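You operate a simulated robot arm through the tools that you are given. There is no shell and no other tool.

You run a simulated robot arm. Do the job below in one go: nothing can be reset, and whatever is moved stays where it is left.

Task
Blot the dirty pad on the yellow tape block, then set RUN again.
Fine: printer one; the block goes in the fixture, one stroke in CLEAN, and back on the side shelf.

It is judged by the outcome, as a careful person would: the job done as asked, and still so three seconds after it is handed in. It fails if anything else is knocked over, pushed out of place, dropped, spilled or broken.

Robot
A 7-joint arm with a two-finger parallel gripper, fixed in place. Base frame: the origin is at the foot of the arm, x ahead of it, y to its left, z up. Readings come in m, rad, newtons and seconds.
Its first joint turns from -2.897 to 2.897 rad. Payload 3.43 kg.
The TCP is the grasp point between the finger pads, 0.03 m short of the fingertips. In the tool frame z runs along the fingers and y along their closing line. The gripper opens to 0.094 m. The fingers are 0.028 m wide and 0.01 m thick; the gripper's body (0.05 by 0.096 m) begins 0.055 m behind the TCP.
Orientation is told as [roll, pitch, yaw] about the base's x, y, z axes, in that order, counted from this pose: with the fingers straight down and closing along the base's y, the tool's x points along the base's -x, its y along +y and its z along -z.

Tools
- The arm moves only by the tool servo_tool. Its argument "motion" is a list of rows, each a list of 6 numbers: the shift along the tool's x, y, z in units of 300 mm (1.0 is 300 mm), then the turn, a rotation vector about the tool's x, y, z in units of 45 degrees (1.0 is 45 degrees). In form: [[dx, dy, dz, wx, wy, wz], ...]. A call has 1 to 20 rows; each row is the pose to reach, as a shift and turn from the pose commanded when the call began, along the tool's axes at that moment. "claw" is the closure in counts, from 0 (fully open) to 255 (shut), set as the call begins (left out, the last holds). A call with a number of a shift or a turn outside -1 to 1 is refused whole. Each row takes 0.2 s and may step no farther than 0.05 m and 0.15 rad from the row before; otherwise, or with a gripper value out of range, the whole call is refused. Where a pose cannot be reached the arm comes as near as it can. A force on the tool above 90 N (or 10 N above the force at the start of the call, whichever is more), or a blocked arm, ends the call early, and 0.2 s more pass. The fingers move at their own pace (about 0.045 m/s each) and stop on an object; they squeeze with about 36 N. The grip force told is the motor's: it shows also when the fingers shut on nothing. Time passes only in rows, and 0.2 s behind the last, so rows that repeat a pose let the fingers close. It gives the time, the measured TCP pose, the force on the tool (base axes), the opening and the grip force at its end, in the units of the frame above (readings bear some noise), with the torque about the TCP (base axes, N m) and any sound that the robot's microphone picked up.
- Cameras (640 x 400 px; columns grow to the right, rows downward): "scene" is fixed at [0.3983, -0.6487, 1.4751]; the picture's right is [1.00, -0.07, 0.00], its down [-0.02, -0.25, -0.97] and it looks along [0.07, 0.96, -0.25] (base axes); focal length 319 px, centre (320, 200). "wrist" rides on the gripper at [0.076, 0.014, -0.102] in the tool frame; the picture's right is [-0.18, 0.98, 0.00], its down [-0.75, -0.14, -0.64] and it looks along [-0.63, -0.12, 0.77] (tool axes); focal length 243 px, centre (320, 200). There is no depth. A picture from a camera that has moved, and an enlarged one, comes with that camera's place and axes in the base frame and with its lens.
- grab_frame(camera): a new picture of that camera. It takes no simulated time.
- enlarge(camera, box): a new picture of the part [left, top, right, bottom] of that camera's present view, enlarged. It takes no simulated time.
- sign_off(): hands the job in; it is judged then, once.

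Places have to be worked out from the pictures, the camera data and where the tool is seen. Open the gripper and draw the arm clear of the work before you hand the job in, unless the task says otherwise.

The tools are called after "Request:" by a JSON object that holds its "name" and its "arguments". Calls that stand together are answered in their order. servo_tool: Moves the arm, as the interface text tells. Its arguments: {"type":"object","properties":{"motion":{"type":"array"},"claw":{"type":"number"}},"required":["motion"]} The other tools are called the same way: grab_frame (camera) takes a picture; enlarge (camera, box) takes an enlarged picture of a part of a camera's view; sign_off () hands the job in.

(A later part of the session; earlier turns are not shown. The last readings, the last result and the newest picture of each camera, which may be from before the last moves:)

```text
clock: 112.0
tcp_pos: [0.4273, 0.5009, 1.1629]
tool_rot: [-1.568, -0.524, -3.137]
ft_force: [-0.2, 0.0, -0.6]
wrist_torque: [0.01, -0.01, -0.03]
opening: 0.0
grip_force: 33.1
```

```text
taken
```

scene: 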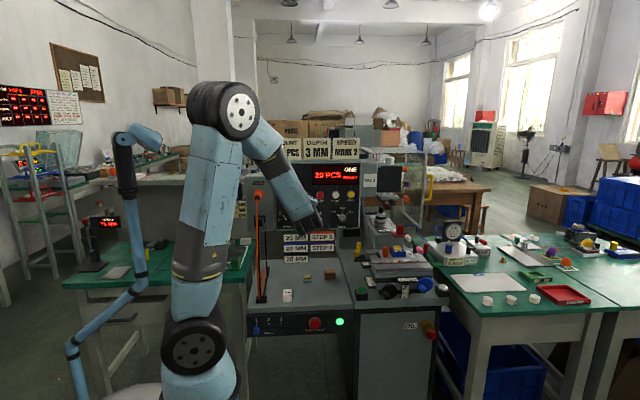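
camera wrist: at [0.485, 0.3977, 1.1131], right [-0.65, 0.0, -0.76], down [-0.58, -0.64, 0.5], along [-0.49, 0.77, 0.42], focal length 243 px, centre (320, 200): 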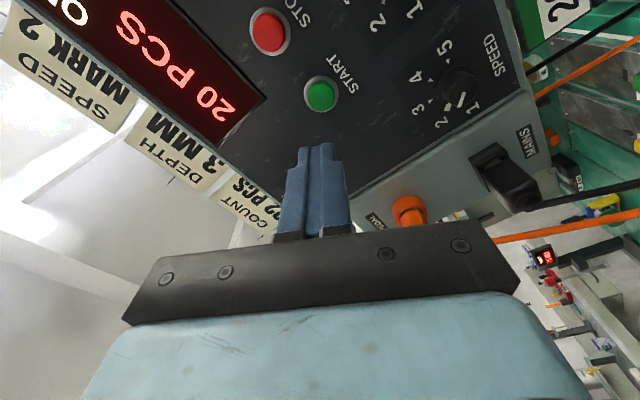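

START is at ≈ (0.4305, 1.1595) relative to the tips. Approaching to ~10 mm in front of it with a small centring correction.

Request:
{"name": "servo_tool", "arguments": {"motion": [[0.0165, 0.004, 0.12, 0, 0, 0], [0.0165, 0.004, 0.22, 0, 0, 0], [0.0165, 0.004, 0.28, 0, 0, 0], [0.0165, 0.004, 0.28, 0, 0, 0]]}}

Request:
{"name": "enlarge", "arguments": {"camera": "wrist", "box": [230, 60, 430, 240]}}

Request:
{"name": "enlarge", "arguments": {"camera": "scene", "box": [280, 150, 380, 240]}}

```text
clock: 113.0
tcp_pos: [0.4301, 0.5846, 1.1574]
tool_rot: [-1.57, -0.525, -3.137]
ft_force: [-0.1, 0.1, 0.1]
wrist_torque: [0.0, -0.03, -0.02]
opening: 0.0
grip_force: 33.0
```

```text
2.22 times, centred on (330, 150) of wrist
camera zoom: at [0.4885, 0.4818, 1.1079], right [-0.65, 0.0, -0.76], down [-0.58, -0.64, 0.5], along [-0.49, 0.77, 0.42], focal length 539 px, centre (298, 311)
```

zoom: 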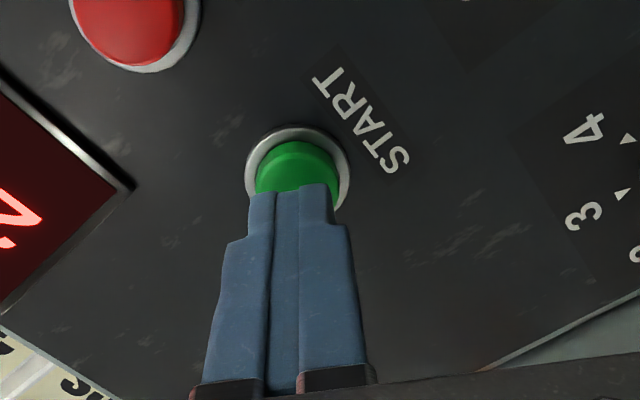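

```text
4.44 times, centred on (330, 195) of scene
camera zoom: at [0.3983, -0.6487, 1.4751], right [1.0, -0.07, 0.0], down [-0.02, -0.25, -0.97], along [0.07, 0.96, -0.25], focal length 1417 px, centre (276, 222)
```

zoom: 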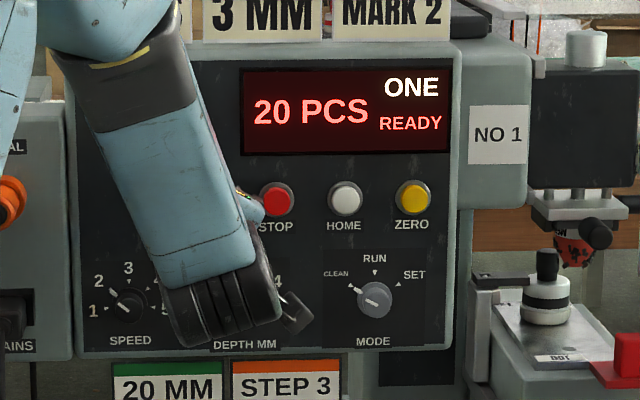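

Aligned with START; display reads 20 PCS / ONE / READY with MODE at CLEAN. Advancing in small steps to the button face.

Request:
{"name": "servo_tool", "arguments": {"motion": [[0, 0, 0.013, 0, 0, 0], [0, 0, 0.027, 0, 0, 0]]}}

Request:
{"name": "enlarge", "arguments": {"camera": "wrist", "box": [230, 60, 430, 240]}}

```text
clock: 113.6
tcp_pos: [0.4316, 0.5938, 1.1581]
tool_rot: [-1.569, -0.523, -3.138]
ft_force: [0.4, -0.1, -0.4]
wrist_torque: [-0.03, -0.02, 0.01]
opening: 0.0
grip_force: 32.7
```

```text
2.22 times, centred on (330, 150) of wrist
camera zoom: at [0.4884, 0.49, 1.108], right [-0.65, 0.0, -0.76], down [-0.58, -0.64, 0.5], along [-0.49, 0.77, 0.42], focal length 539 px, centre (298, 311)
```

zoom: 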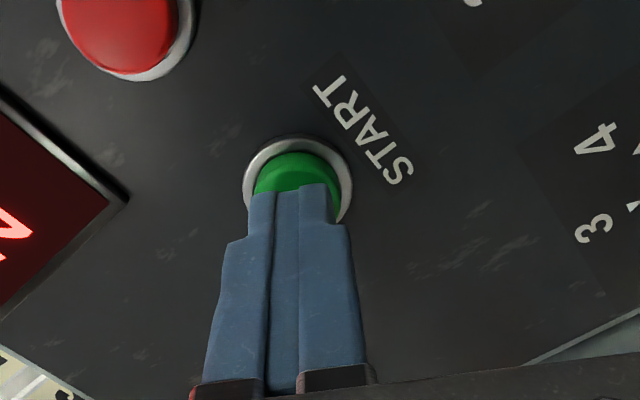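

No contact yet. Continuing in 4 mm steps.

Request:
{"name": "servo_tool", "arguments": {"motion": [[0, 0, 0.0133, 0, 0, 0]]}}

Request:
{"name": "servo_tool", "arguments": {"motion": [[0, 0, 0.0133, 0, 0, 0]]}}

```text
clock: 114.0
tcp_pos: [0.4296, 0.5972, 1.1574]
tool_rot: [-1.57, -0.523, -3.14]
ft_force: [0.3, -0.1, -0.3]
wrist_torque: [-0.03, -0.02, -0.02]
opening: 0.0002
grip_force: 33.1
```

```text
clock: 114.4
tcp_pos: [0.4298, 0.6013, 1.158]
tool_rot: [-1.569, -0.523, -3.139]
ft_force: [0.5, -0.1, 0.0]
wrist_torque: [0.0, -0.05, 0.0]
opening: 0.0002
grip_force: 33.2
```

Request:
{"name": "servo_tool", "arguments": {"motion": [[0, 0, 0.01, 0, 0, 0]]}}

Request:
{"name": "enlarge", "arguments": {"camera": "wrist", "box": [260, 90, 380, 190]}}

```text
clock: 114.8
tcp_pos: [0.4302, 0.6034, 1.157]
tool_rot: [-1.568, -0.524, -3.141]
ft_force: [0.7, -1.2, -0.3]
wrist_torque: [-0.01, 0.03, -0.02]
opening: 0.0
grip_force: 33.3
heard: click
```

```text
4.00 times, centred on (320, 140) of wrist
camera zoom: at [0.4882, 0.5004, 1.1077], right [-0.65, 0.0, -0.76], down [-0.58, -0.64, 0.5], along [-0.49, 0.77, 0.42], focal length 970 px, centre (320, 440)
```

zoom: 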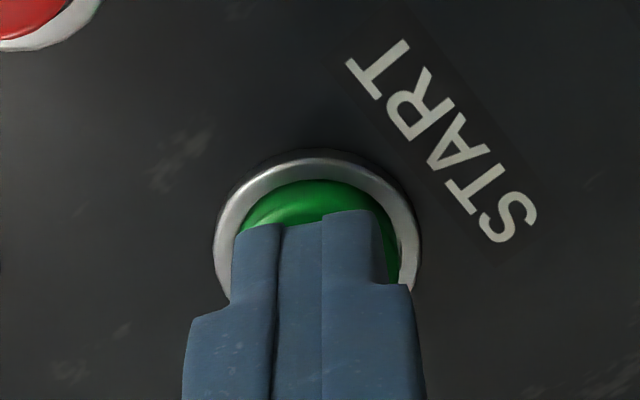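

A click — the button was pressed. Backing off at once so it isn't pressed again, and watching the machine.

Request:
{"name": "servo_tool", "arguments": {"motion": [[0, 0, -0.06, 0, 0, 0], [0, 0, -0.16, 0, 0, 0]]}}

Request:
{"name": "grab_frame", "arguments": {"camera": "scene"}}

Request:
{"name": "enlarge", "arguments": {"camera": "scene", "box": [290, 150, 440, 270]}}

```text
clock: 115.4
tcp_pos: [0.429, 0.5574, 1.1578]
tool_rot: [-1.57, -0.524, -3.138]
ft_force: [0.0, 0.6, 0.5]
wrist_torque: [-0.01, 0.0, -0.01]
opening: 0.0002
grip_force: 33.3
```

```text
taken
```

scene: 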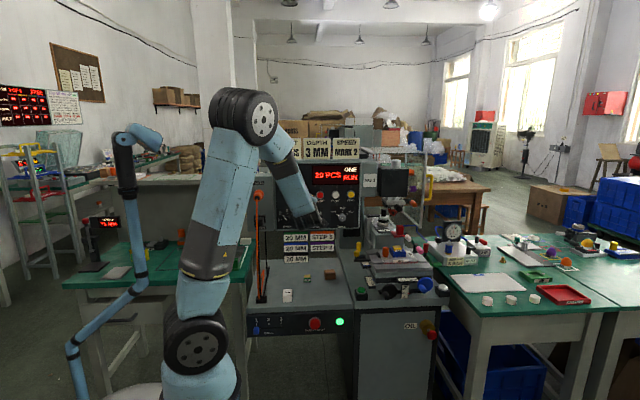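

```text
3.33 times, centred on (365, 210) of scene
camera zoom: at [0.3983, -0.6487, 1.4751], right [1.0, -0.07, 0.0], down [-0.02, -0.25, -0.97], along [0.07, 0.96, -0.25], focal length 1063 px, centre (170, 167)
```

zoom: 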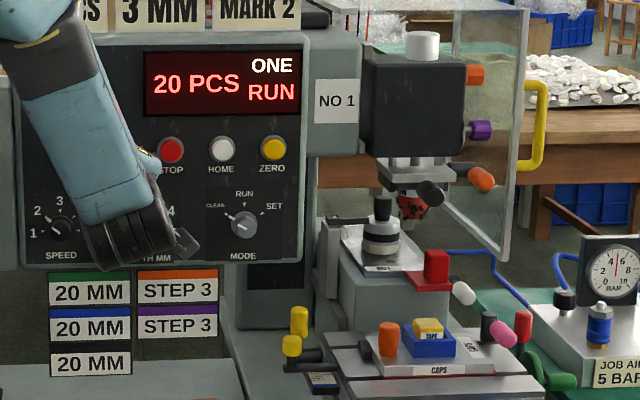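

The display shows RUN and the head is moving forward. I'll hold still and watch the stroke.

Request:
{"name": "servo_tool", "arguments": {"motion": [[0, 0, -0.02, 0, 0, 0], [0, 0, -0.03, 0, 0, 0], [0, 0, -0.03, 0, 0, 0], [0, 0, -0.03, 0, 0, 0]]}}

Request:
{"name": "enlarge", "arguments": {"camera": "scene", "box": [290, 150, 440, 270]}}

Request:
{"name": "servo_tool", "arguments": {"motion": [[0, 0, 0, 0, 0, 0], [0, 0, 0, 0, 0, 0], [0, 0, 0, 0, 0, 0], [0, 0, 0, 0, 0, 0]]}}

Request:
{"name": "enlarge", "arguments": {"camera": "scene", "box": [290, 150, 440, 270]}}

```text
clock: 116.4
tcp_pos: [0.4304, 0.5474, 1.1563]
tool_rot: [-1.569, -0.523, -3.137]
ft_force: [0.2, -0.4, -0.3]
wrist_torque: [0.0, -0.03, 0.01]
opening: 0.0
grip_force: 33.5
```

```text
3.33 times, centred on (365, 210) of scene
camera zoom: at [0.3983, -0.6487, 1.4751], right [1.0, -0.07, 0.0], down [-0.02, -0.25, -0.97], along [0.07, 0.96, -0.25], focal length 1063 px, centre (170, 167)
```

zoom: 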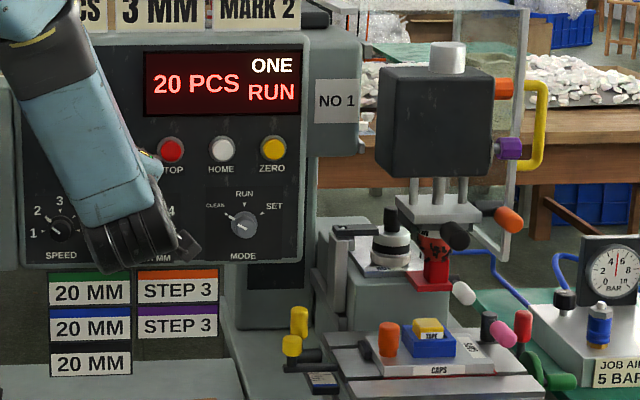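

```text
clock: 117.4
tcp_pos: [0.4297, 0.5482, 1.1565]
tool_rot: [-1.57, -0.523, -3.137]
ft_force: [-0.3, 0.2, 0.7]
wrist_torque: [-0.01, -0.01, -0.02]
opening: 0.0
grip_force: 32.9
```

```text
3.33 times, centred on (365, 210) of scene
camera zoom: at [0.3983, -0.6487, 1.4751], right [1.0, -0.07, 0.0], down [-0.02, -0.25, -0.97], along [0.07, 0.96, -0.25], focal length 1063 px, centre (170, 167)
```

zoom: 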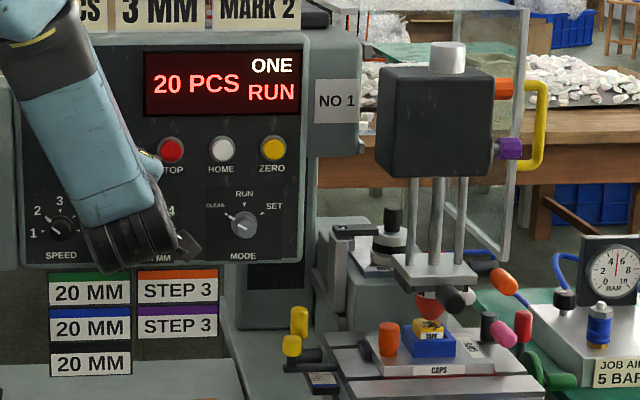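

The pad is pressing down on the yellow tape block in the nest. Continuing to wait for the stroke to finish.

Request:
{"name": "servo_tool", "arguments": {"motion": [[0, 0, 0, 0, 0, 0], [0, 0, 0, 0, 0, 0], [0, 0, 0, 0, 0, 0], [0, 0, 0, 0, 0, 0], [0, 0, 0, 0, 0, 0]]}}

Request:
{"name": "enlarge", "arguments": {"camera": "scene", "box": [290, 150, 440, 270]}}

Request:
{"name": "servo_tool", "arguments": {"motion": [[0, 0, 0, 0, 0, 0], [0, 0, 0, 0, 0, 0], [0, 0, 0, 0, 0, 0], [0, 0, 0, 0, 0, 0], [0, 0, 0, 0, 0, 0], [0, 0, 0, 0, 0, 0], [0, 0, 0, 0, 0, 0]]}}

Request:
{"name": "enlarge", "arguments": {"camera": "scene", "box": [290, 150, 440, 270]}}

```text
clock: 118.6
tcp_pos: [0.4301, 0.5476, 1.1566]
tool_rot: [-1.569, -0.525, -3.138]
ft_force: [-0.5, -0.6, -0.2]
wrist_torque: [0.0, 0.01, 0.0]
opening: 0.0
grip_force: 33.1
```

```text
3.33 times, centred on (365, 210) of scene
camera zoom: at [0.3983, -0.6487, 1.4751], right [1.0, -0.07, 0.0], down [-0.02, -0.25, -0.97], along [0.07, 0.96, -0.25], focal length 1063 px, centre (170, 167)
```

zoom: 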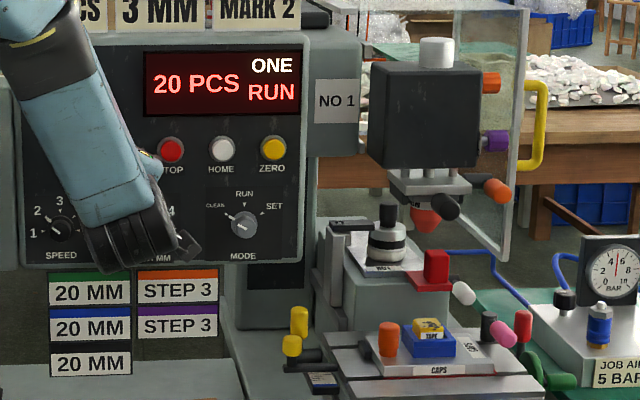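

```text
clock: 120.2
tcp_pos: [0.4314, 0.5479, 1.1568]
tool_rot: [-1.57, -0.524, -3.139]
ft_force: [-0.9, 0.1, 0.0]
wrist_torque: [-0.01, 0.02, -0.05]
opening: 0.0001
grip_force: 32.3
```

```text
3.33 times, centred on (365, 210) of scene
camera zoom: at [0.3983, -0.6487, 1.4751], right [1.0, -0.07, 0.0], down [-0.02, -0.25, -0.97], along [0.07, 0.96, -0.25], focal length 1063 px, centre (170, 167)
```

zoom: 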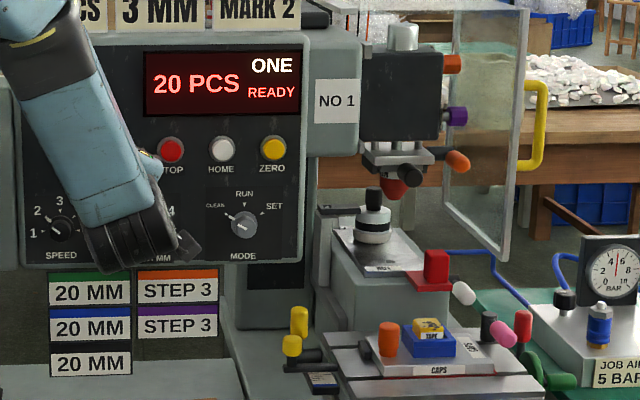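

Stroke finished: display READY, pad clean, and the tape carries the ink. Now return MODE to RUN: backing off and re-aligning with the knob (axis refined to ≈ (0.590, 1.0595)).

Request:
{"name": "servo_tool", "arguments": {"motion": [[0.06, 0.0014, -0.13, 0, 0, 0], [0.2, 0.005, -0.159, 0, 0, 0], [0.34, 0.008, -0.159, 0, 0, 0], [0.48, 0.011, -0.159, 0, 0, 0], [0.6226, 0.0143, -0.159, 0, 0, 0], [0.6226, 0.0143, -0.159, 0, 0, 0]], "claw": 106}}

Request:
{"name": "grab_frame", "arguments": {"camera": "wrist"}}

Request:
{"name": "enlarge", "arguments": {"camera": "wrist", "box": [240, 30, 420, 180]}}

Request:
{"name": "enlarge", "arguments": {"camera": "scene", "box": [388, 240, 412, 256]}}

```text
clock: 121.6
tcp_pos: [0.5899, 0.4988, 1.0603]
tool_rot: [-1.569, -0.523, -3.138]
ft_force: [0.9, 0.2, 0.8]
wrist_torque: [0.0, 0.01, 0.0]
opening: 0.0547
grip_force: 0.0
```

```text
taken
camera wrist: at [0.6477, 0.3952, 1.0098], right [-0.65, 0.0, -0.76], down [-0.58, -0.64, 0.5], along [-0.49, 0.77, 0.42], focal length 243 px, centre (320, 200)
```

wrist: 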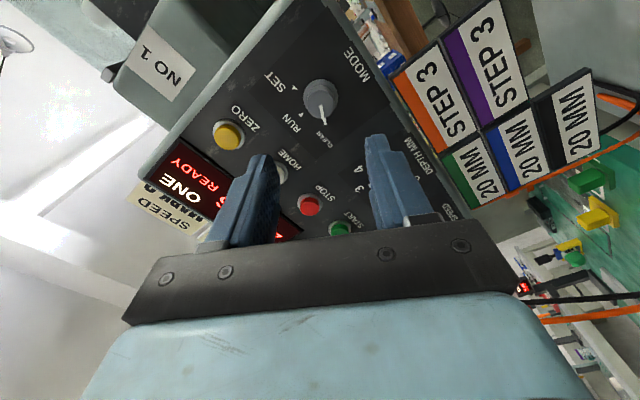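

```text
2.67 times, centred on (330, 105) of wrist
camera zoom: at [0.6477, 0.3952, 1.0098], right [-0.65, 0.0, -0.76], down [-0.58, -0.64, 0.5], along [-0.49, 0.77, 0.42], focal length 647 px, centre (293, 453)
```

zoom: 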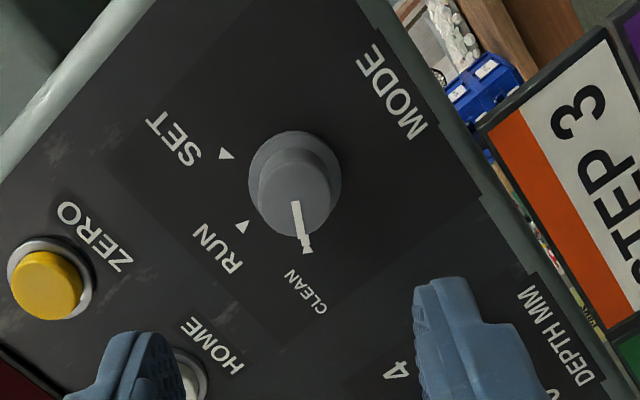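

```text
16.00 times, centred on (400, 248) of scene
camera zoom: at [0.3983, -0.6487, 1.4751], right [1.0, -0.07, 0.0], down [-0.02, -0.25, -0.97], along [0.07, 0.96, -0.25], focal length 5102 px, centre (-960, -568)
```

zoom: 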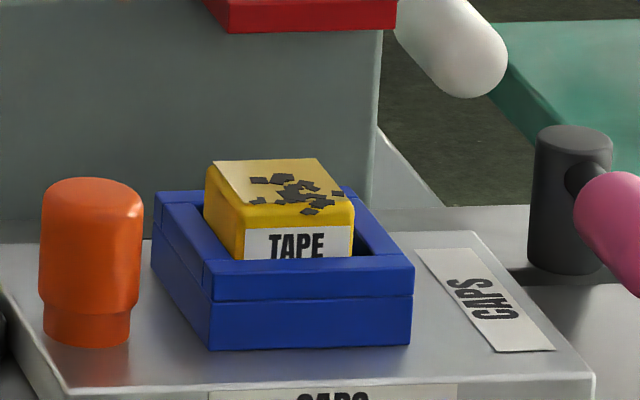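

The block still sits in the nest with ink on its tape. Knob axis measured at (0.5895, 1.0588); advancing onto it.

Request:
{"name": "servo_tool", "arguments": {"motion": [[0.002, 0.0038, 0.13, 0, 0, 0], [0.002, 0.0038, 0.24, 0, 0, 0], [0.002, 0.0038, 0.31, 0, 0, 0], [0.002, 0.0038, 0.345, 0, 0, 0], [0.002, 0.0038, 0.345, 0, 0, 0]]}}

Request:
{"name": "enlarge", "arguments": {"camera": "wrist", "box": [220, 80, 430, 240]}}

```text
clock: 122.8
tcp_pos: [0.59, 0.6038, 1.0587]
tool_rot: [-1.57, -0.525, -3.138]
ft_force: [1.4, -0.1, 0.7]
wrist_torque: [0.01, -0.02, -0.01]
opening: 0.0547
grip_force: 0.0
```

```text
2.50 times, centred on (325, 160) of wrist
camera zoom: at [0.6479, 0.4999, 1.0095], right [-0.65, 0.0, -0.76], down [-0.58, -0.64, 0.5], along [-0.49, 0.77, 0.42], focal length 606 px, centre (308, 300)
```

zoom: 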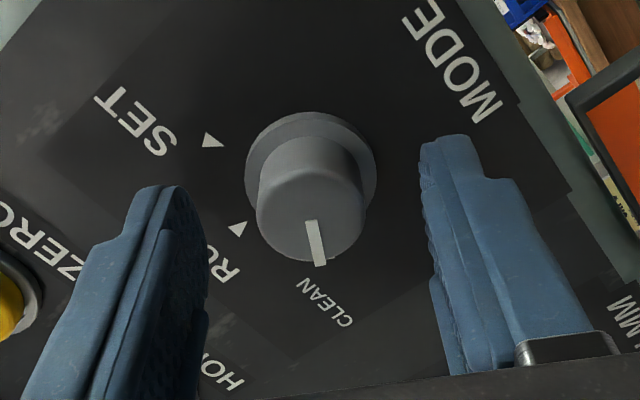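

Centred. Closing on the knob.

Request:
{"name": "servo_tool", "arguments": {"motion": [[0, 0, 0, 0, 0, 0], [0, 0, 0, 0, 0, 0], [0, 0, 0, 0, 0, 0], [0, 0, 0, 0, 0, 0], [0, 0, 0, 0, 0, 0]], "claw": 255}}

Request:
{"name": "servo_tool", "arguments": {"motion": [[0, 0, 0, 0, 0, 0.15], [0, 0, 0, 0, 0, 0.3], [0, 0, 0, 0, 0, 0.45], [0, 0, 0, 0, 0, 0.6], [0, 0, 0, 0, 0, 0.75], [0, 0, 0, 0, 0, 0.9], [0, 0, 0, 0, 0, 1]]}}

Request:
{"name": "enlarge", "arguments": {"camera": "wrist", "box": [220, 80, 430, 240]}}

```text
clock: 124.0
tcp_pos: [0.5908, 0.602, 1.0581]
tool_rot: [-1.569, -0.525, -3.138]
ft_force: [-7.0, -3.2, -11.7]
wrist_torque: [0.0, 0.0, 0.12]
opening: 0.0258
grip_force: 45.2
```

```text
clock: 125.6
tcp_pos: [0.5885, 0.6041, 1.0585]
tool_rot: [-1.565, -1.312, 3.14]
ft_force: [-11.9, -12.4, -10.4]
wrist_torque: [0.62, 0.0, 0.33]
opening: 0.0257
grip_force: 45.0
```

```text
2.50 times, centred on (325, 160) of wrist
camera zoom: at [0.5949, 0.4996, 0.9823], right [-1.0, 0.0, -0.08], down [-0.06, -0.64, 0.77], along [-0.05, 0.77, 0.64], focal length 606 px, centre (308, 300)
```

zoom: 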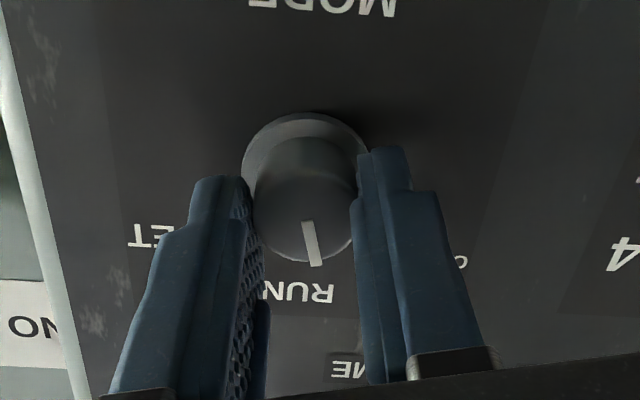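

45° turned with low forces; turning the remaining 15° to RUN.

Request:
{"name": "servo_tool", "arguments": {"motion": [[0, 0, 0, 0, 0, 0.11], [0, 0, 0, 0, 0, 0.22], [0, 0, 0, 0, 0, 0.333], [0, 0, 0, 0, 0, 0.333]]}}

Request:
{"name": "enlarge", "arguments": {"camera": "wrist", "box": [220, 80, 430, 240]}}

```text
clock: 126.6
tcp_pos: [0.5899, 0.604, 1.0586]
tool_rot: [0.827, -1.57, 0.746]
ft_force: [-8.5, -10.4, -6.6]
wrist_torque: [-0.18, 0.0, -0.05]
opening: 0.0258
grip_force: 44.9
```

```text
2.50 times, centred on (325, 160) of wrist
camera zoom: at [0.5748, 0.4995, 0.9834], right [-0.98, 0.0, 0.19], down [0.14, -0.64, 0.75], along [0.12, 0.77, 0.63], focal length 606 px, centre (308, 300)
```

zoom: 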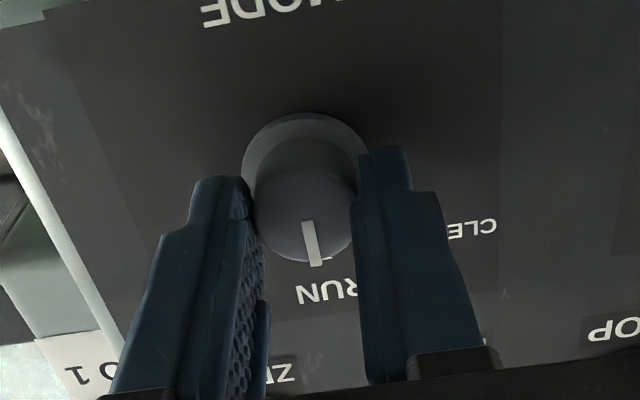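

The pointer is back at RUN. Releasing and backing straight off, then verifying.

Request:
{"name": "servo_tool", "arguments": {"motion": [[0, 0, 0, 0, 0, 0], [0, 0, 0, 0, 0, 0], [0, 0, 0, 0, 0, 0]], "claw": 106}}

Request:
{"name": "servo_tool", "arguments": {"motion": [[0, 0, -0.1, 0, 0, 0], [0, 0, -0.23, 0, 0, 0], [0, 0, -0.36, 0, 0, 0], [0, 0, -0.5, 0, 0, 0]]}}

Request:
{"name": "grab_frame", "arguments": {"camera": "wrist"}}

Request:
{"name": "enlarge", "arguments": {"camera": "wrist", "box": [280, 20, 460, 210]}}

```text
clock: 127.4
tcp_pos: [0.5886, 0.6042, 1.0584]
tool_rot: [0.092, -1.571, 1.482]
ft_force: [-0.2, 0.1, 0.6]
wrist_torque: [-0.01, 0.04, 0.01]
opening: 0.055
grip_force: 0.0
```

```text
clock: 128.4
tcp_pos: [0.591, 0.4522, 1.0581]
tool_rot: [0.369, -1.571, 1.207]
ft_force: [0.7, 0.2, -0.5]
wrist_torque: [-0.01, -0.01, -0.02]
opening: 0.055
grip_force: 0.0
```

```text
taken
camera wrist: at [0.576, 0.349, 0.9828], right [-0.98, 0.0, 0.18], down [0.14, -0.64, 0.75], along [0.12, 0.77, 0.63], focal length 243 px, centre (320, 200)
```

wrist: 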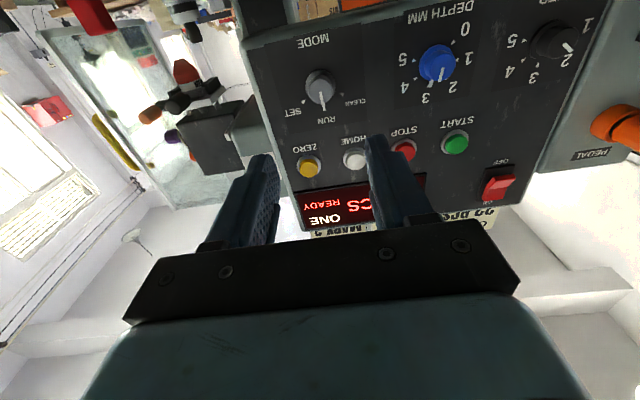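

```text
2.11 times, centred on (370, 115) of wrist
camera zoom: at [0.576, 0.349, 0.9828], right [-0.98, 0.0, 0.18], down [0.14, -0.64, 0.75], along [0.12, 0.77, 0.63], focal length 511 px, centre (215, 379)
```

zoom: 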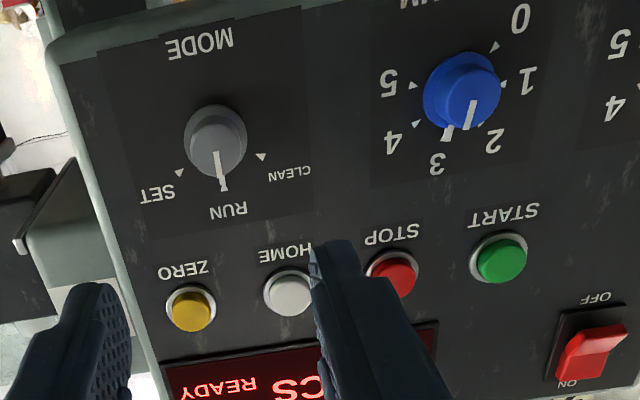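

MODE is at RUN and the display shows READY. Now to fetch the block: tilt to 65°, then travel back toward the fixture.

Request:
{"name": "servo_tool", "arguments": {"motion": [[0, 0, 0, 0, 0.14, 0], [0, 0, 0, 0, 0.28, 0], [0, 0, 0, 0, 0.42, 0], [0, 0, 0, 0, 0.556, 0]], "claw": 120}}

Request:
{"name": "grab_frame", "arguments": {"camera": "scene"}}

```text
clock: 129.4
tcp_pos: [0.5914, 0.4534, 1.0589]
tool_rot: [-0.001, -1.132, 1.575]
ft_force: [0.5, -0.5, -0.2]
wrist_torque: [0.0, 0.03, -0.01]
opening: 0.0496
grip_force: 0.1
```

```text
taken
```

scene: 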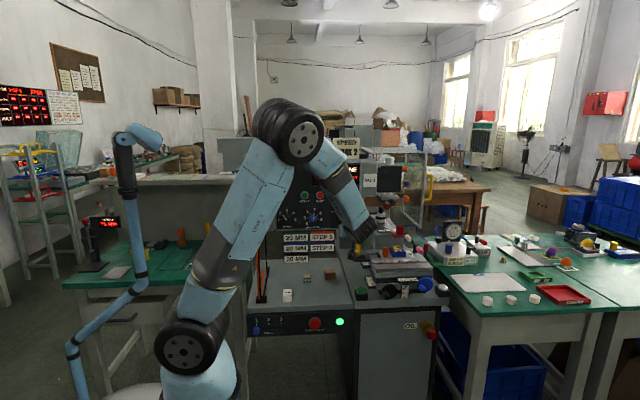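

Posture good. Moving to the approach point in front of the nest.

Request:
{"name": "servo_tool", "arguments": {"motion": [[-0.008, -0.142, 0.03, 0, 0, 0], [-0.016, -0.284, 0.08, 0, 0, 0], [-0.025, -0.427, 0.14, 0, 0, 0], [-0.033, -0.57, 0.2, 0, 0, 0], [-0.041, -0.712, 0.27, 0, 0, 0], [-0.0494, -0.8537, 0.3325, 0, 0, 0], [-0.0494, -0.8537, 0.3325, 0, 0, 0]]}}

Request:
{"name": "grab_frame", "arguments": {"camera": "wrist"}}

Request:
{"name": "enlarge", "arguments": {"camera": "wrist", "box": [230, 0, 400, 110]}}

Request:
{"name": "enlarge", "arguments": {"camera": "scene", "box": [388, 240, 412, 256]}}

```text
clock: 131.0
tcp_pos: [0.8448, 0.5525, 1.0294]
tool_rot: [-0.001, -1.133, 1.574]
ft_force: [0.4, -0.3, 0.2]
wrist_torque: [0.01, 0.03, 0.03]
opening: 0.0498
grip_force: 0.1
```

```text
taken
camera wrist: at [0.8293, 0.4256, 1.0036], right [-0.98, 0.07, 0.17], down [0.14, -0.26, 0.95], along [0.11, 0.96, 0.25], focal length 243 px, centre (320, 200)
```

wrist: 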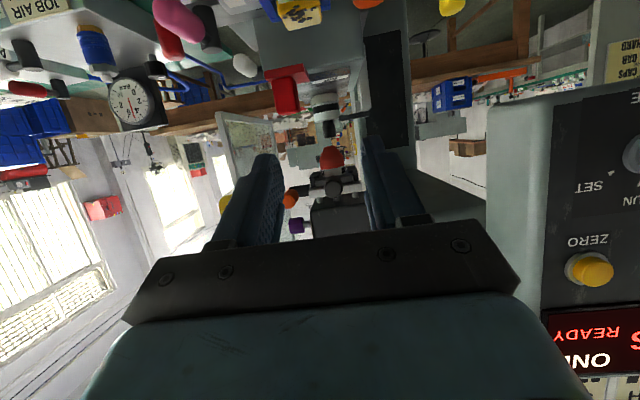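

```text
3.64 times, centred on (315, 55) of wrist
camera zoom: at [0.8293, 0.4256, 1.0036], right [-0.98, 0.07, 0.17], down [0.14, -0.26, 0.95], along [0.11, 0.96, 0.25], focal length 882 px, centre (338, 727)
```

zoom: 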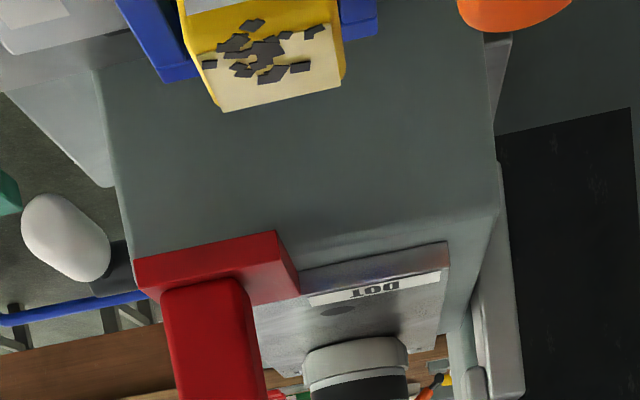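

```text
16.00 times, centred on (400, 248) of scene
camera zoom: at [0.3983, -0.6487, 1.4751], right [1.0, -0.07, 0.0], down [-0.02, -0.25, -0.97], along [0.07, 0.96, -0.25], focal length 5102 px, centre (-960, -568)
```

zoom: 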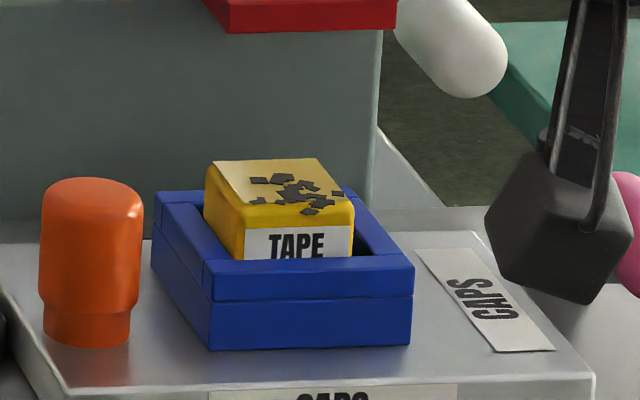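

Block in nest at ≈ (0.846, 0.6615), top ≈0.9065. Moving to hover just above it.

Request:
{"name": "servo_tool", "arguments": {"motion": [[0.01, -0.0083, 0.105, 0, 0, 0], [0.02, -0.0083, 0.21, 0, 0, 0], [0.0305, -0.0083, 0.315, 0, 0, 0], [0.0408, -0.0083, 0.4192, 0, 0, 0], [0.0408, -0.0083, 0.4192, 0, 0, 0]]}}

Request:
{"name": "grab_frame", "arguments": {"camera": "wrist"}}

Request:
{"name": "enlarge", "arguments": {"camera": "wrist", "box": [220, 0, 400, 130]}}

Request:
{"name": "enlarge", "arguments": {"camera": "scene", "box": [380, 232, 428, 262]}}

```text
clock: 132.2
tcp_pos: [0.85, 0.6618, 0.9641]
tool_rot: [0.001, -1.134, 1.574]
ft_force: [-0.3, 0.0, -0.4]
wrist_torque: [0.02, -0.01, 0.02]
opening: 0.0497
grip_force: 0.1
```

```text
taken
camera wrist: at [0.8342, 0.5354, 0.9392], right [-0.98, 0.07, 0.17], down [0.14, -0.26, 0.95], along [0.12, 0.96, 0.25], focal length 243 px, centre (320, 200)
```

wrist: 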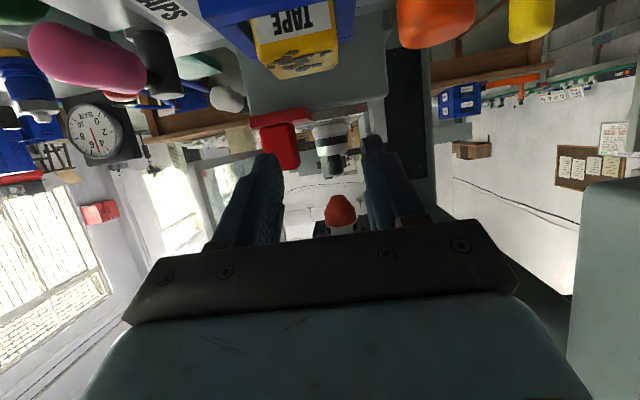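

```text
3.08 times, centred on (310, 65) of wrist
camera zoom: at [0.8342, 0.5354, 0.9392], right [-0.98, 0.07, 0.17], down [0.14, -0.26, 0.95], along [0.12, 0.96, 0.25], focal length 746 px, centre (351, 615)
```

zoom: 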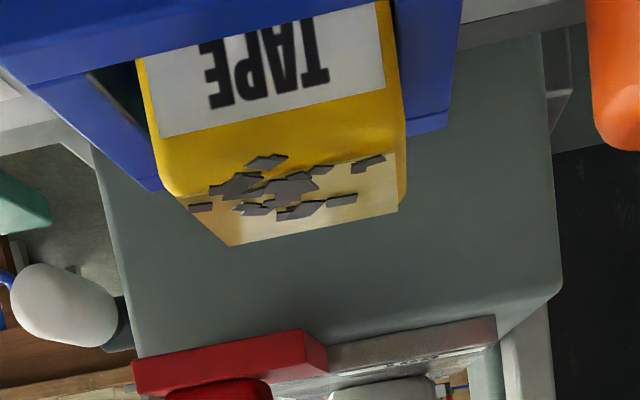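

```text
13.33 times, centred on (404, 247) of scene
camera zoom: at [0.3983, -0.6487, 1.4751], right [1.0, -0.07, 0.0], down [-0.02, -0.25, -0.97], along [0.07, 0.96, -0.25], focal length 4251 px, centre (-800, -427)
```

zoom: 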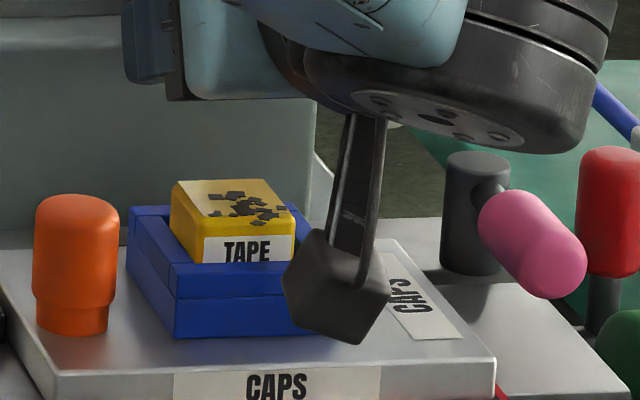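

Block is 2 mm left of the tool centre; y aligned. Correcting and descending to just above the rim.

Request:
{"name": "servo_tool", "arguments": {"motion": [[0.02, 0.0073, 0.009, 0, 0, 0], [0.06, 0.0073, 0.028, 0, 0, 0], [0.1, 0.0073, 0.047, 0, 0, 0], [0.1328, 0.0073, 0.0622, 0, 0, 0], [0.1328, 0.0073, 0.0622, 0, 0, 0]]}}

Request:
{"name": "enlarge", "arguments": {"camera": "wrist", "box": [200, 60, 420, 220]}}

Request:
{"name": "enlarge", "arguments": {"camera": "scene", "box": [380, 232, 428, 262]}}

```text
clock: 133.4
tcp_pos: [0.8466, 0.659, 0.9209]
tool_rot: [0.0, -1.131, 1.574]
ft_force: [0.6, -0.1, 0.0]
wrist_torque: [0.0, 0.0, 0.03]
opening: 0.0497
grip_force: 0.1
```

```text
2.50 times, centred on (310, 140) of wrist
camera zoom: at [0.8312, 0.5334, 0.8962], right [-0.98, 0.07, 0.17], down [0.14, -0.26, 0.95], along [0.12, 0.96, 0.25], focal length 606 px, centre (345, 350)
```

zoom: 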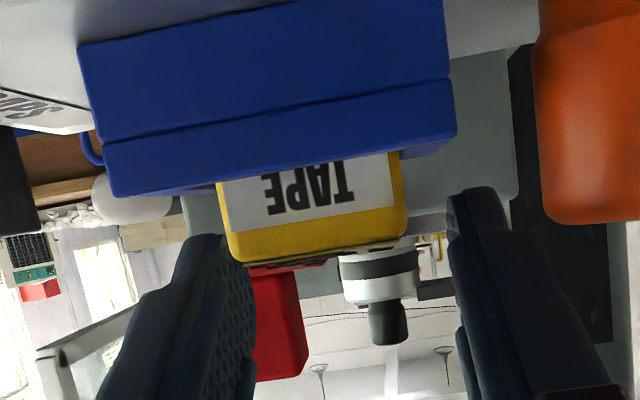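

```text
13.33 times, centred on (404, 247) of scene
camera zoom: at [0.3983, -0.6487, 1.4751], right [1.0, -0.07, 0.0], down [-0.02, -0.25, -0.97], along [0.07, 0.96, -0.25], focal length 4251 px, centre (-800, -427)
```

zoom: 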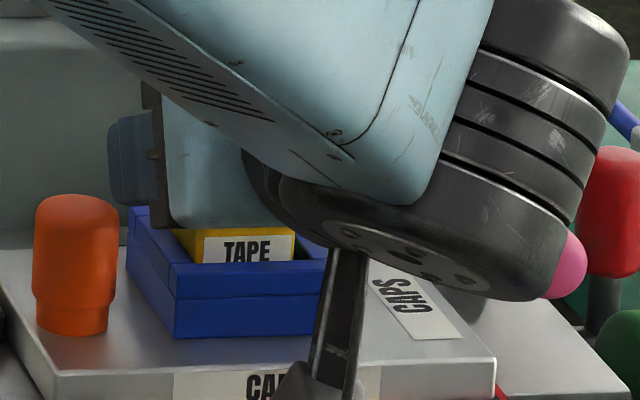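

Fingers straddle the block. Lowering the last few millimetres until the tips just meet the rim.

Request:
{"name": "servo_tool", "arguments": {"motion": [[0.006, 0, 0.0028, 0, 0, 0], [0.0105, 0, 0.0049, 0, 0, 0], [0.0105, 0, 0.0049, 0, 0, 0]]}}

Request:
{"name": "servo_tool", "arguments": {"motion": [[0.003, 0, 0.0014, 0, 0, 0], [0.003, 0, 0.0014, 0, 0, 0]]}}

```text
clock: 134.2
tcp_pos: [0.847, 0.6611, 0.9173]
tool_rot: [-0.002, -1.133, 1.573]
ft_force: [-0.5, 0.0, 0.1]
wrist_torque: [0.0, -0.03, 0.02]
opening: 0.0498
grip_force: 0.1
```

```text
clock: 134.8
tcp_pos: [0.8465, 0.6597, 0.9167]
tool_rot: [0.001, -1.133, 1.573]
ft_force: [0.3, -0.1, -0.3]
wrist_torque: [0.02, 0.01, -0.01]
opening: 0.0497
grip_force: 0.0
```

Request:
{"name": "servo_tool", "arguments": {"motion": [[0.003, 0, 0.0014, 0, 0, 0], [0.003, 0, 0.0014, 0, 0, 0]]}}

Request:
{"name": "servo_tool", "arguments": {"motion": [[0.003, 0, 0.0014, 0, 0, 0], [0.003, 0, 0.0014, 0, 0, 0]]}}

```text
clock: 135.4
tcp_pos: [0.8471, 0.6606, 0.9159]
tool_rot: [0.001, -1.134, 1.572]
ft_force: [0.4, -0.2, 0.4]
wrist_torque: [-0.02, -0.02, 0.05]
opening: 0.0495
grip_force: 0.1
```

```text
clock: 136.0
tcp_pos: [0.8466, 0.661, 0.915]
tool_rot: [-0.001, -1.133, 1.574]
ft_force: [2.4, -0.2, 6.3]
wrist_torque: [0.14, 0.02, 0.04]
opening: 0.0492
grip_force: 0.1
```

Tips just touch the rim (6 N). Easing up half a millimetre and closing on the block.

Request:
{"name": "servo_tool", "arguments": {"motion": [[-0.0018, 0, -0.0008, 0, 0, 0]]}}

Request:
{"name": "servo_tool", "arguments": {"motion": [[0, 0, 0, 0, 0, 0], [0, 0, 0, 0, 0, 0], [0, 0, 0, 0, 0, 0], [0, 0, 0, 0, 0, 0]], "claw": 255}}

Request:
{"name": "enlarge", "arguments": {"camera": "wrist", "box": [200, 60, 420, 220]}}

Request:
{"name": "enlarge", "arguments": {"camera": "scene", "box": [380, 232, 428, 262]}}

```text
clock: 136.4
tcp_pos: [0.847, 0.6595, 0.9146]
tool_rot: [0.001, -1.132, 1.574]
ft_force: [0.4, 0.0, 5.6]
wrist_torque: [0.06, 0.0, -0.04]
opening: 0.0495
grip_force: 0.3
```

```text
clock: 137.4
tcp_pos: [0.8463, 0.6594, 0.9153]
tool_rot: [-0.001, -1.135, 1.575]
ft_force: [2.6, 0.6, 4.2]
wrist_torque: [0.04, 0.02, 0.01]
opening: 0.0369
grip_force: 36.3
```

```text
2.50 times, centred on (310, 140) of wrist
camera zoom: at [0.8315, 0.5337, 0.8904], right [-0.98, 0.07, 0.17], down [0.14, -0.26, 0.95], along [0.12, 0.96, 0.25], focal length 606 px, centre (345, 350)
```

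zoom: 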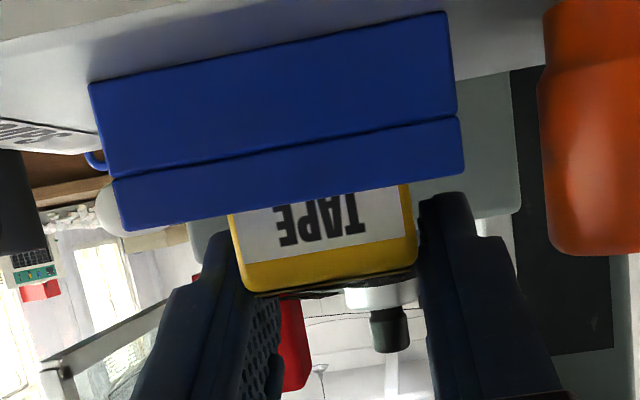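

```text
13.33 times, centred on (404, 247) of scene
camera zoom: at [0.3983, -0.6487, 1.4751], right [1.0, -0.07, 0.0], down [-0.02, -0.25, -0.97], along [0.07, 0.96, -0.25], focal length 4251 px, centre (-800, -427)
```

zoom: 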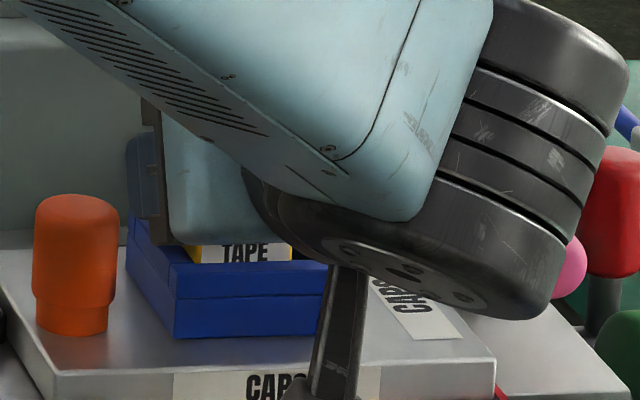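

Gripped at 36.9 mm, same as the earlier secure pad grip. Lifting slowly.

Request:
{"name": "servo_tool", "arguments": {"motion": [[-0.006, 0, -0.0028, 0, 0, 0], [-0.012, 0, -0.0057, 0, 0, 0], [-0.021, 0, -0.0099, 0, 0, 0], [-0.03, 0, -0.0141, 0, 0, 0]]}}

Request:
{"name": "enlarge", "arguments": {"camera": "wrist", "box": [200, 60, 420, 220]}}

Request:
{"name": "enlarge", "arguments": {"camera": "scene", "box": [380, 232, 428, 262]}}

```text
clock: 138.4
tcp_pos: [0.8462, 0.6608, 0.9253]
tool_rot: [0.002, -1.134, 1.571]
ft_force: [0.1, 0.1, 0.1]
wrist_torque: [-0.02, 0.0, 0.01]
opening: 0.0366
grip_force: 36.4
```

```text
2.50 times, centred on (310, 140) of wrist
camera zoom: at [0.8309, 0.534, 0.9002], right [-0.98, 0.07, 0.17], down [0.14, -0.26, 0.95], along [0.11, 0.96, 0.25], focal length 606 px, centre (345, 350)
```

zoom: 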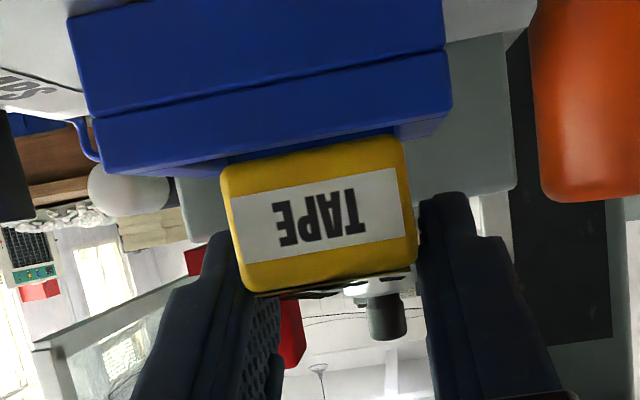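

```text
13.33 times, centred on (404, 247) of scene
camera zoom: at [0.3983, -0.6487, 1.4751], right [1.0, -0.07, 0.0], down [-0.02, -0.25, -0.97], along [0.07, 0.96, -0.25], focal length 4251 px, centre (-800, -427)
```

zoom: 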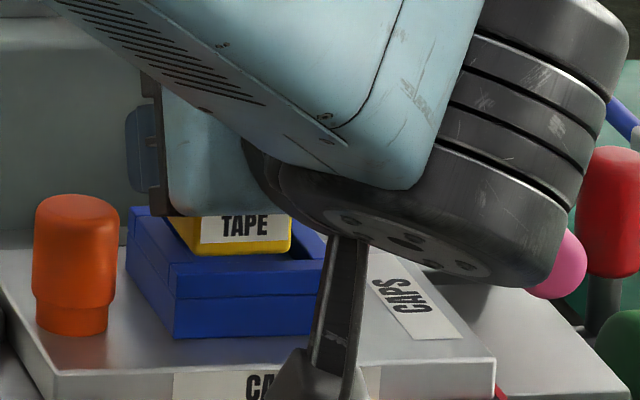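

It's lifting cleanly out of the nest. Raising further, then backing away.

Request:
{"name": "servo_tool", "arguments": {"motion": [[-0.04, 0, -0.019, 0, 0, 0], [-0.08, 0, -0.0375, 0, 0, 0], [-0.1208, 0, -0.0565, 0, 0, 0]]}}

Request:
{"name": "servo_tool", "arguments": {"motion": [[-0.01, 0, -0.1, 0, 0, 0], [-0.02, 0, -0.2, 0, 0, 0], [-0.03, 0, -0.3, 0, 0, 0], [-0.04, 0, -0.4, 0, 0, 0]]}}

Request:
{"name": "grab_frame", "arguments": {"camera": "wrist"}}

Request:
{"name": "grab_frame", "arguments": {"camera": "scene"}}

```text
clock: 139.2
tcp_pos: [0.8463, 0.6602, 0.9636]
tool_rot: [0.002, -1.134, 1.571]
ft_force: [0.3, -0.4, -1.1]
wrist_torque: [0.06, -0.01, 0.03]
opening: 0.0366
grip_force: 35.8
```

```text
clock: 140.2
tcp_pos: [0.8471, 0.5586, 1.0275]
tool_rot: [0.002, -1.132, 1.573]
ft_force: [0.0, 0.4, -0.3]
wrist_torque: [0.03, -0.01, 0.03]
opening: 0.0366
grip_force: 36.1
```

```text
taken
camera wrist: at [0.8326, 0.4318, 1.0031], right [-0.98, 0.07, 0.17], down [0.14, -0.26, 0.95], along [0.11, 0.96, 0.25], focal length 243 px, centre (320, 200)
```

wrist: 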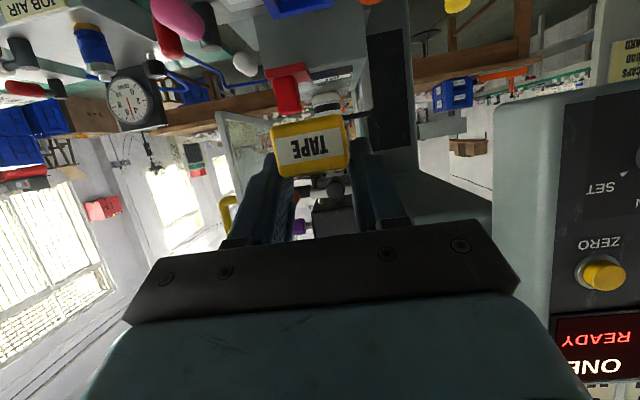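

```text
taken
```

scene: 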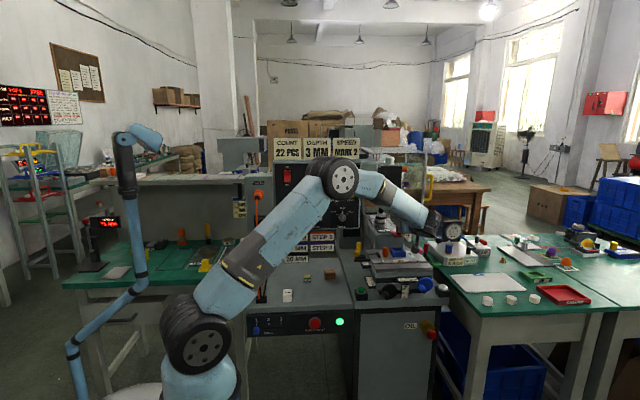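

Block held, nest empty. Carrying it back in front of the panel toward the side shelf.

Request:
{"name": "servo_tool", "arguments": {"motion": [[0.045, 0.1, -0.1, 0, 0, 0], [0.085, 0.23, -0.16, 0, 0, 0], [0.123, 0.36, -0.2, 0, 0, 0], [0.16, 0.49, -0.23, 0, 0, 0], [0.198, 0.62, -0.26, 0, 0, 0], [0.2364, 0.7567, -0.289, 0, 0, 0]]}}

Request:
{"name": "servo_tool", "arguments": {"motion": [[0.076, 0.121, 0.0577, 0, 0, 0], [0.152, 0.242, 0.1154, 0, 0, 0], [0.228, 0.363, 0.173, 0, 0, 0], [0.304, 0.484, 0.231, 0, 0, 0], [0.3803, 0.605, 0.2885, 0, 0, 0], [0.3803, 0.605, 0.2885, 0, 0, 0]]}}

Request:
{"name": "grab_frame", "arguments": {"camera": "scene"}}

Request:
{"name": "grab_frame", "arguments": {"camera": "wrist"}}

```text
clock: 141.6
tcp_pos: [0.619, 0.448, 0.9991]
tool_rot: [0.0, -1.133, 1.574]
ft_force: [0.1, -0.1, -0.9]
wrist_torque: [0.01, 0.01, 0.05]
opening: 0.0367
grip_force: 36.2
```

```text
clock: 143.0
tcp_pos: [0.4384, 0.4784, 0.8586]
tool_rot: [-0.001, -1.133, 1.574]
ft_force: [-0.5, 0.5, -0.3]
wrist_torque: [-0.04, 0.01, -0.02]
opening: 0.0364
grip_force: 35.7
```

```text
taken
```

scene: 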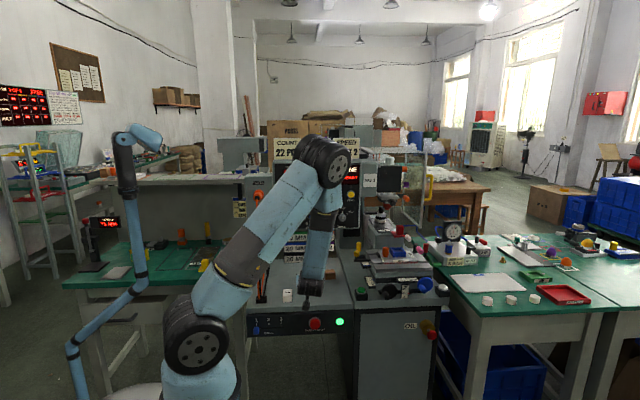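

```text
taken
camera wrist: at [0.423, 0.3512, 0.835], right [-0.98, 0.07, 0.17], down [0.14, -0.26, 0.95], along [0.11, 0.96, 0.25], focal length 243 px, centre (320, 200)
```

wrist: 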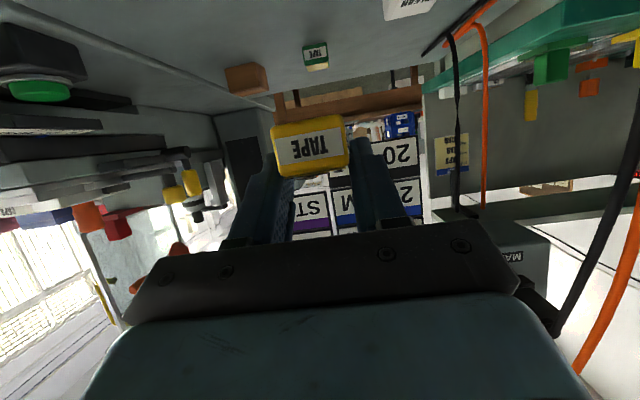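

Moving over the block's original spot on the shelf, still ~40 mm above it.

Request:
{"name": "servo_tool", "arguments": {"motion": [[0.0175, 0, 0.0975, 0, 0, 0], [0.035, 0, 0.195, 0, 0, 0], [0.0525, 0, 0.292, 0, 0, 0], [0.07, 0, 0.3898, 0, 0, 0], [0.07, 0, 0.3898, 0, 0, 0]]}}

Request:
{"name": "grab_frame", "arguments": {"camera": "wrist"}}

Request:
{"name": "enlarge", "arguments": {"camera": "scene", "box": [270, 220, 360, 310]}}

```text
clock: 144.2
tcp_pos: [0.4401, 0.5747, 0.7944]
tool_rot: [0.0, -1.135, 1.574]
ft_force: [-0.3, 0.0, 0.1]
wrist_torque: [0.0, 0.01, -0.01]
opening: 0.0367
grip_force: 36.3
```

```text
taken
camera wrist: at [0.4245, 0.4488, 0.7683], right [-0.98, 0.07, 0.17], down [0.14, -0.26, 0.95], along [0.12, 0.96, 0.25], focal length 243 px, centre (320, 200)
```

wrist: 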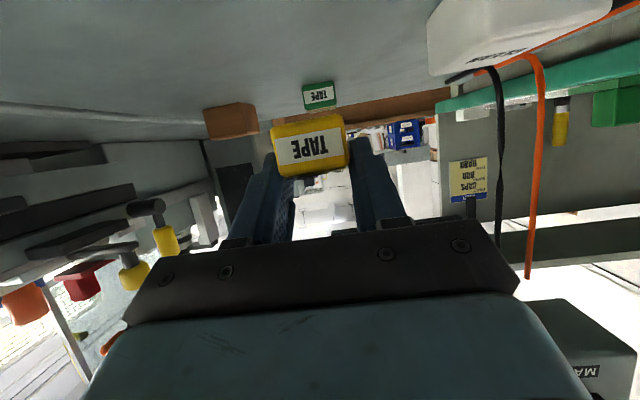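

```text
4.44 times, centred on (315, 265) of scene
camera zoom: at [0.3983, -0.6487, 1.4751], right [1.0, -0.07, 0.0], down [-0.02, -0.25, -0.97], along [0.07, 0.96, -0.25], focal length 1417 px, centre (342, -89)
```

zoom: 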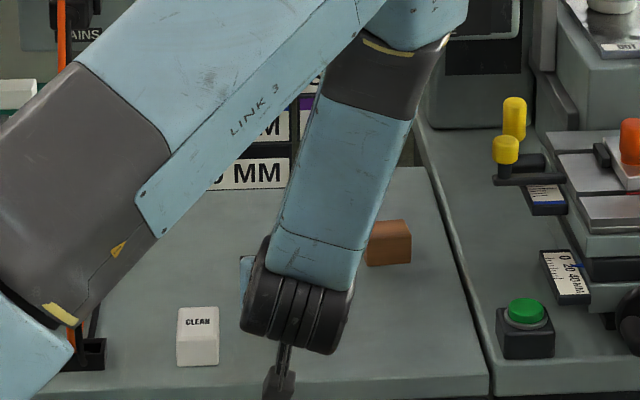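

Clear. Descending toward the shelf.

Request:
{"name": "servo_tool", "arguments": {"motion": [[0.042, 0, 0.0195, 0, 0, 0], [0.083, 0, 0.039, 0, 0, 0], [0.112, 0, 0.0525, 0, 0, 0], [0.125, 0, 0.0585, 0, 0, 0], [0.125, 0, 0.0585, 0, 0, 0]]}}

Request:
{"name": "enlarge", "arguments": {"camera": "wrist", "box": [230, 80, 430, 220]}}

```text
clock: 145.4
tcp_pos: [0.4395, 0.5741, 0.7504]
tool_rot: [0.001, -1.132, 1.574]
ft_force: [-0.5, -1.0, 0.6]
wrist_torque: [0.02, 0.03, 0.0]
opening: 0.0365
grip_force: 36.0
```

```text
2.86 times, centred on (330, 150) of wrist
camera zoom: at [0.4236, 0.4476, 0.7248], right [-0.98, 0.07, 0.17], down [0.14, -0.26, 0.95], along [0.12, 0.96, 0.25], focal length 693 px, centre (291, 343)
```

zoom: 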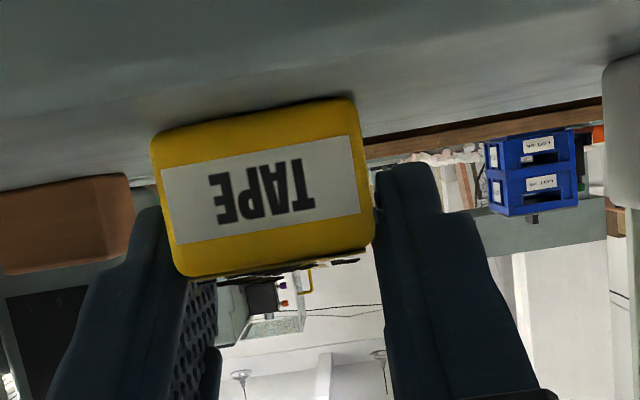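

Nearly down (contact shadow visible). Feeling for the shelf 1 mm at a time.

Request:
{"name": "servo_tool", "arguments": {"motion": [[0.003, 0, 0.0014, 0, 0, 0], [0.003, 0, 0.0014, 0, 0, 0]]}}

Request:
{"name": "servo_tool", "arguments": {"motion": [[0.003, 0, 0.0014, 0, 0, 0], [0.003, 0, 0.0014, 0, 0, 0]]}}

```text
clock: 146.0
tcp_pos: [0.4379, 0.5734, 0.7485]
tool_rot: [-0.001, -1.135, 1.575]
ft_force: [0.5, -0.4, 3.9]
wrist_torque: [-0.06, 0.06, 0.0]
opening: 0.0369
grip_force: 35.8
```

```text
clock: 146.6
tcp_pos: [0.4383, 0.574, 0.7483]
tool_rot: [-0.002, -1.135, 1.576]
ft_force: [0.1, -0.3, 16.4]
wrist_torque: [-0.03, 0.16, 0.0]
opening: 0.0369
grip_force: 35.9
```

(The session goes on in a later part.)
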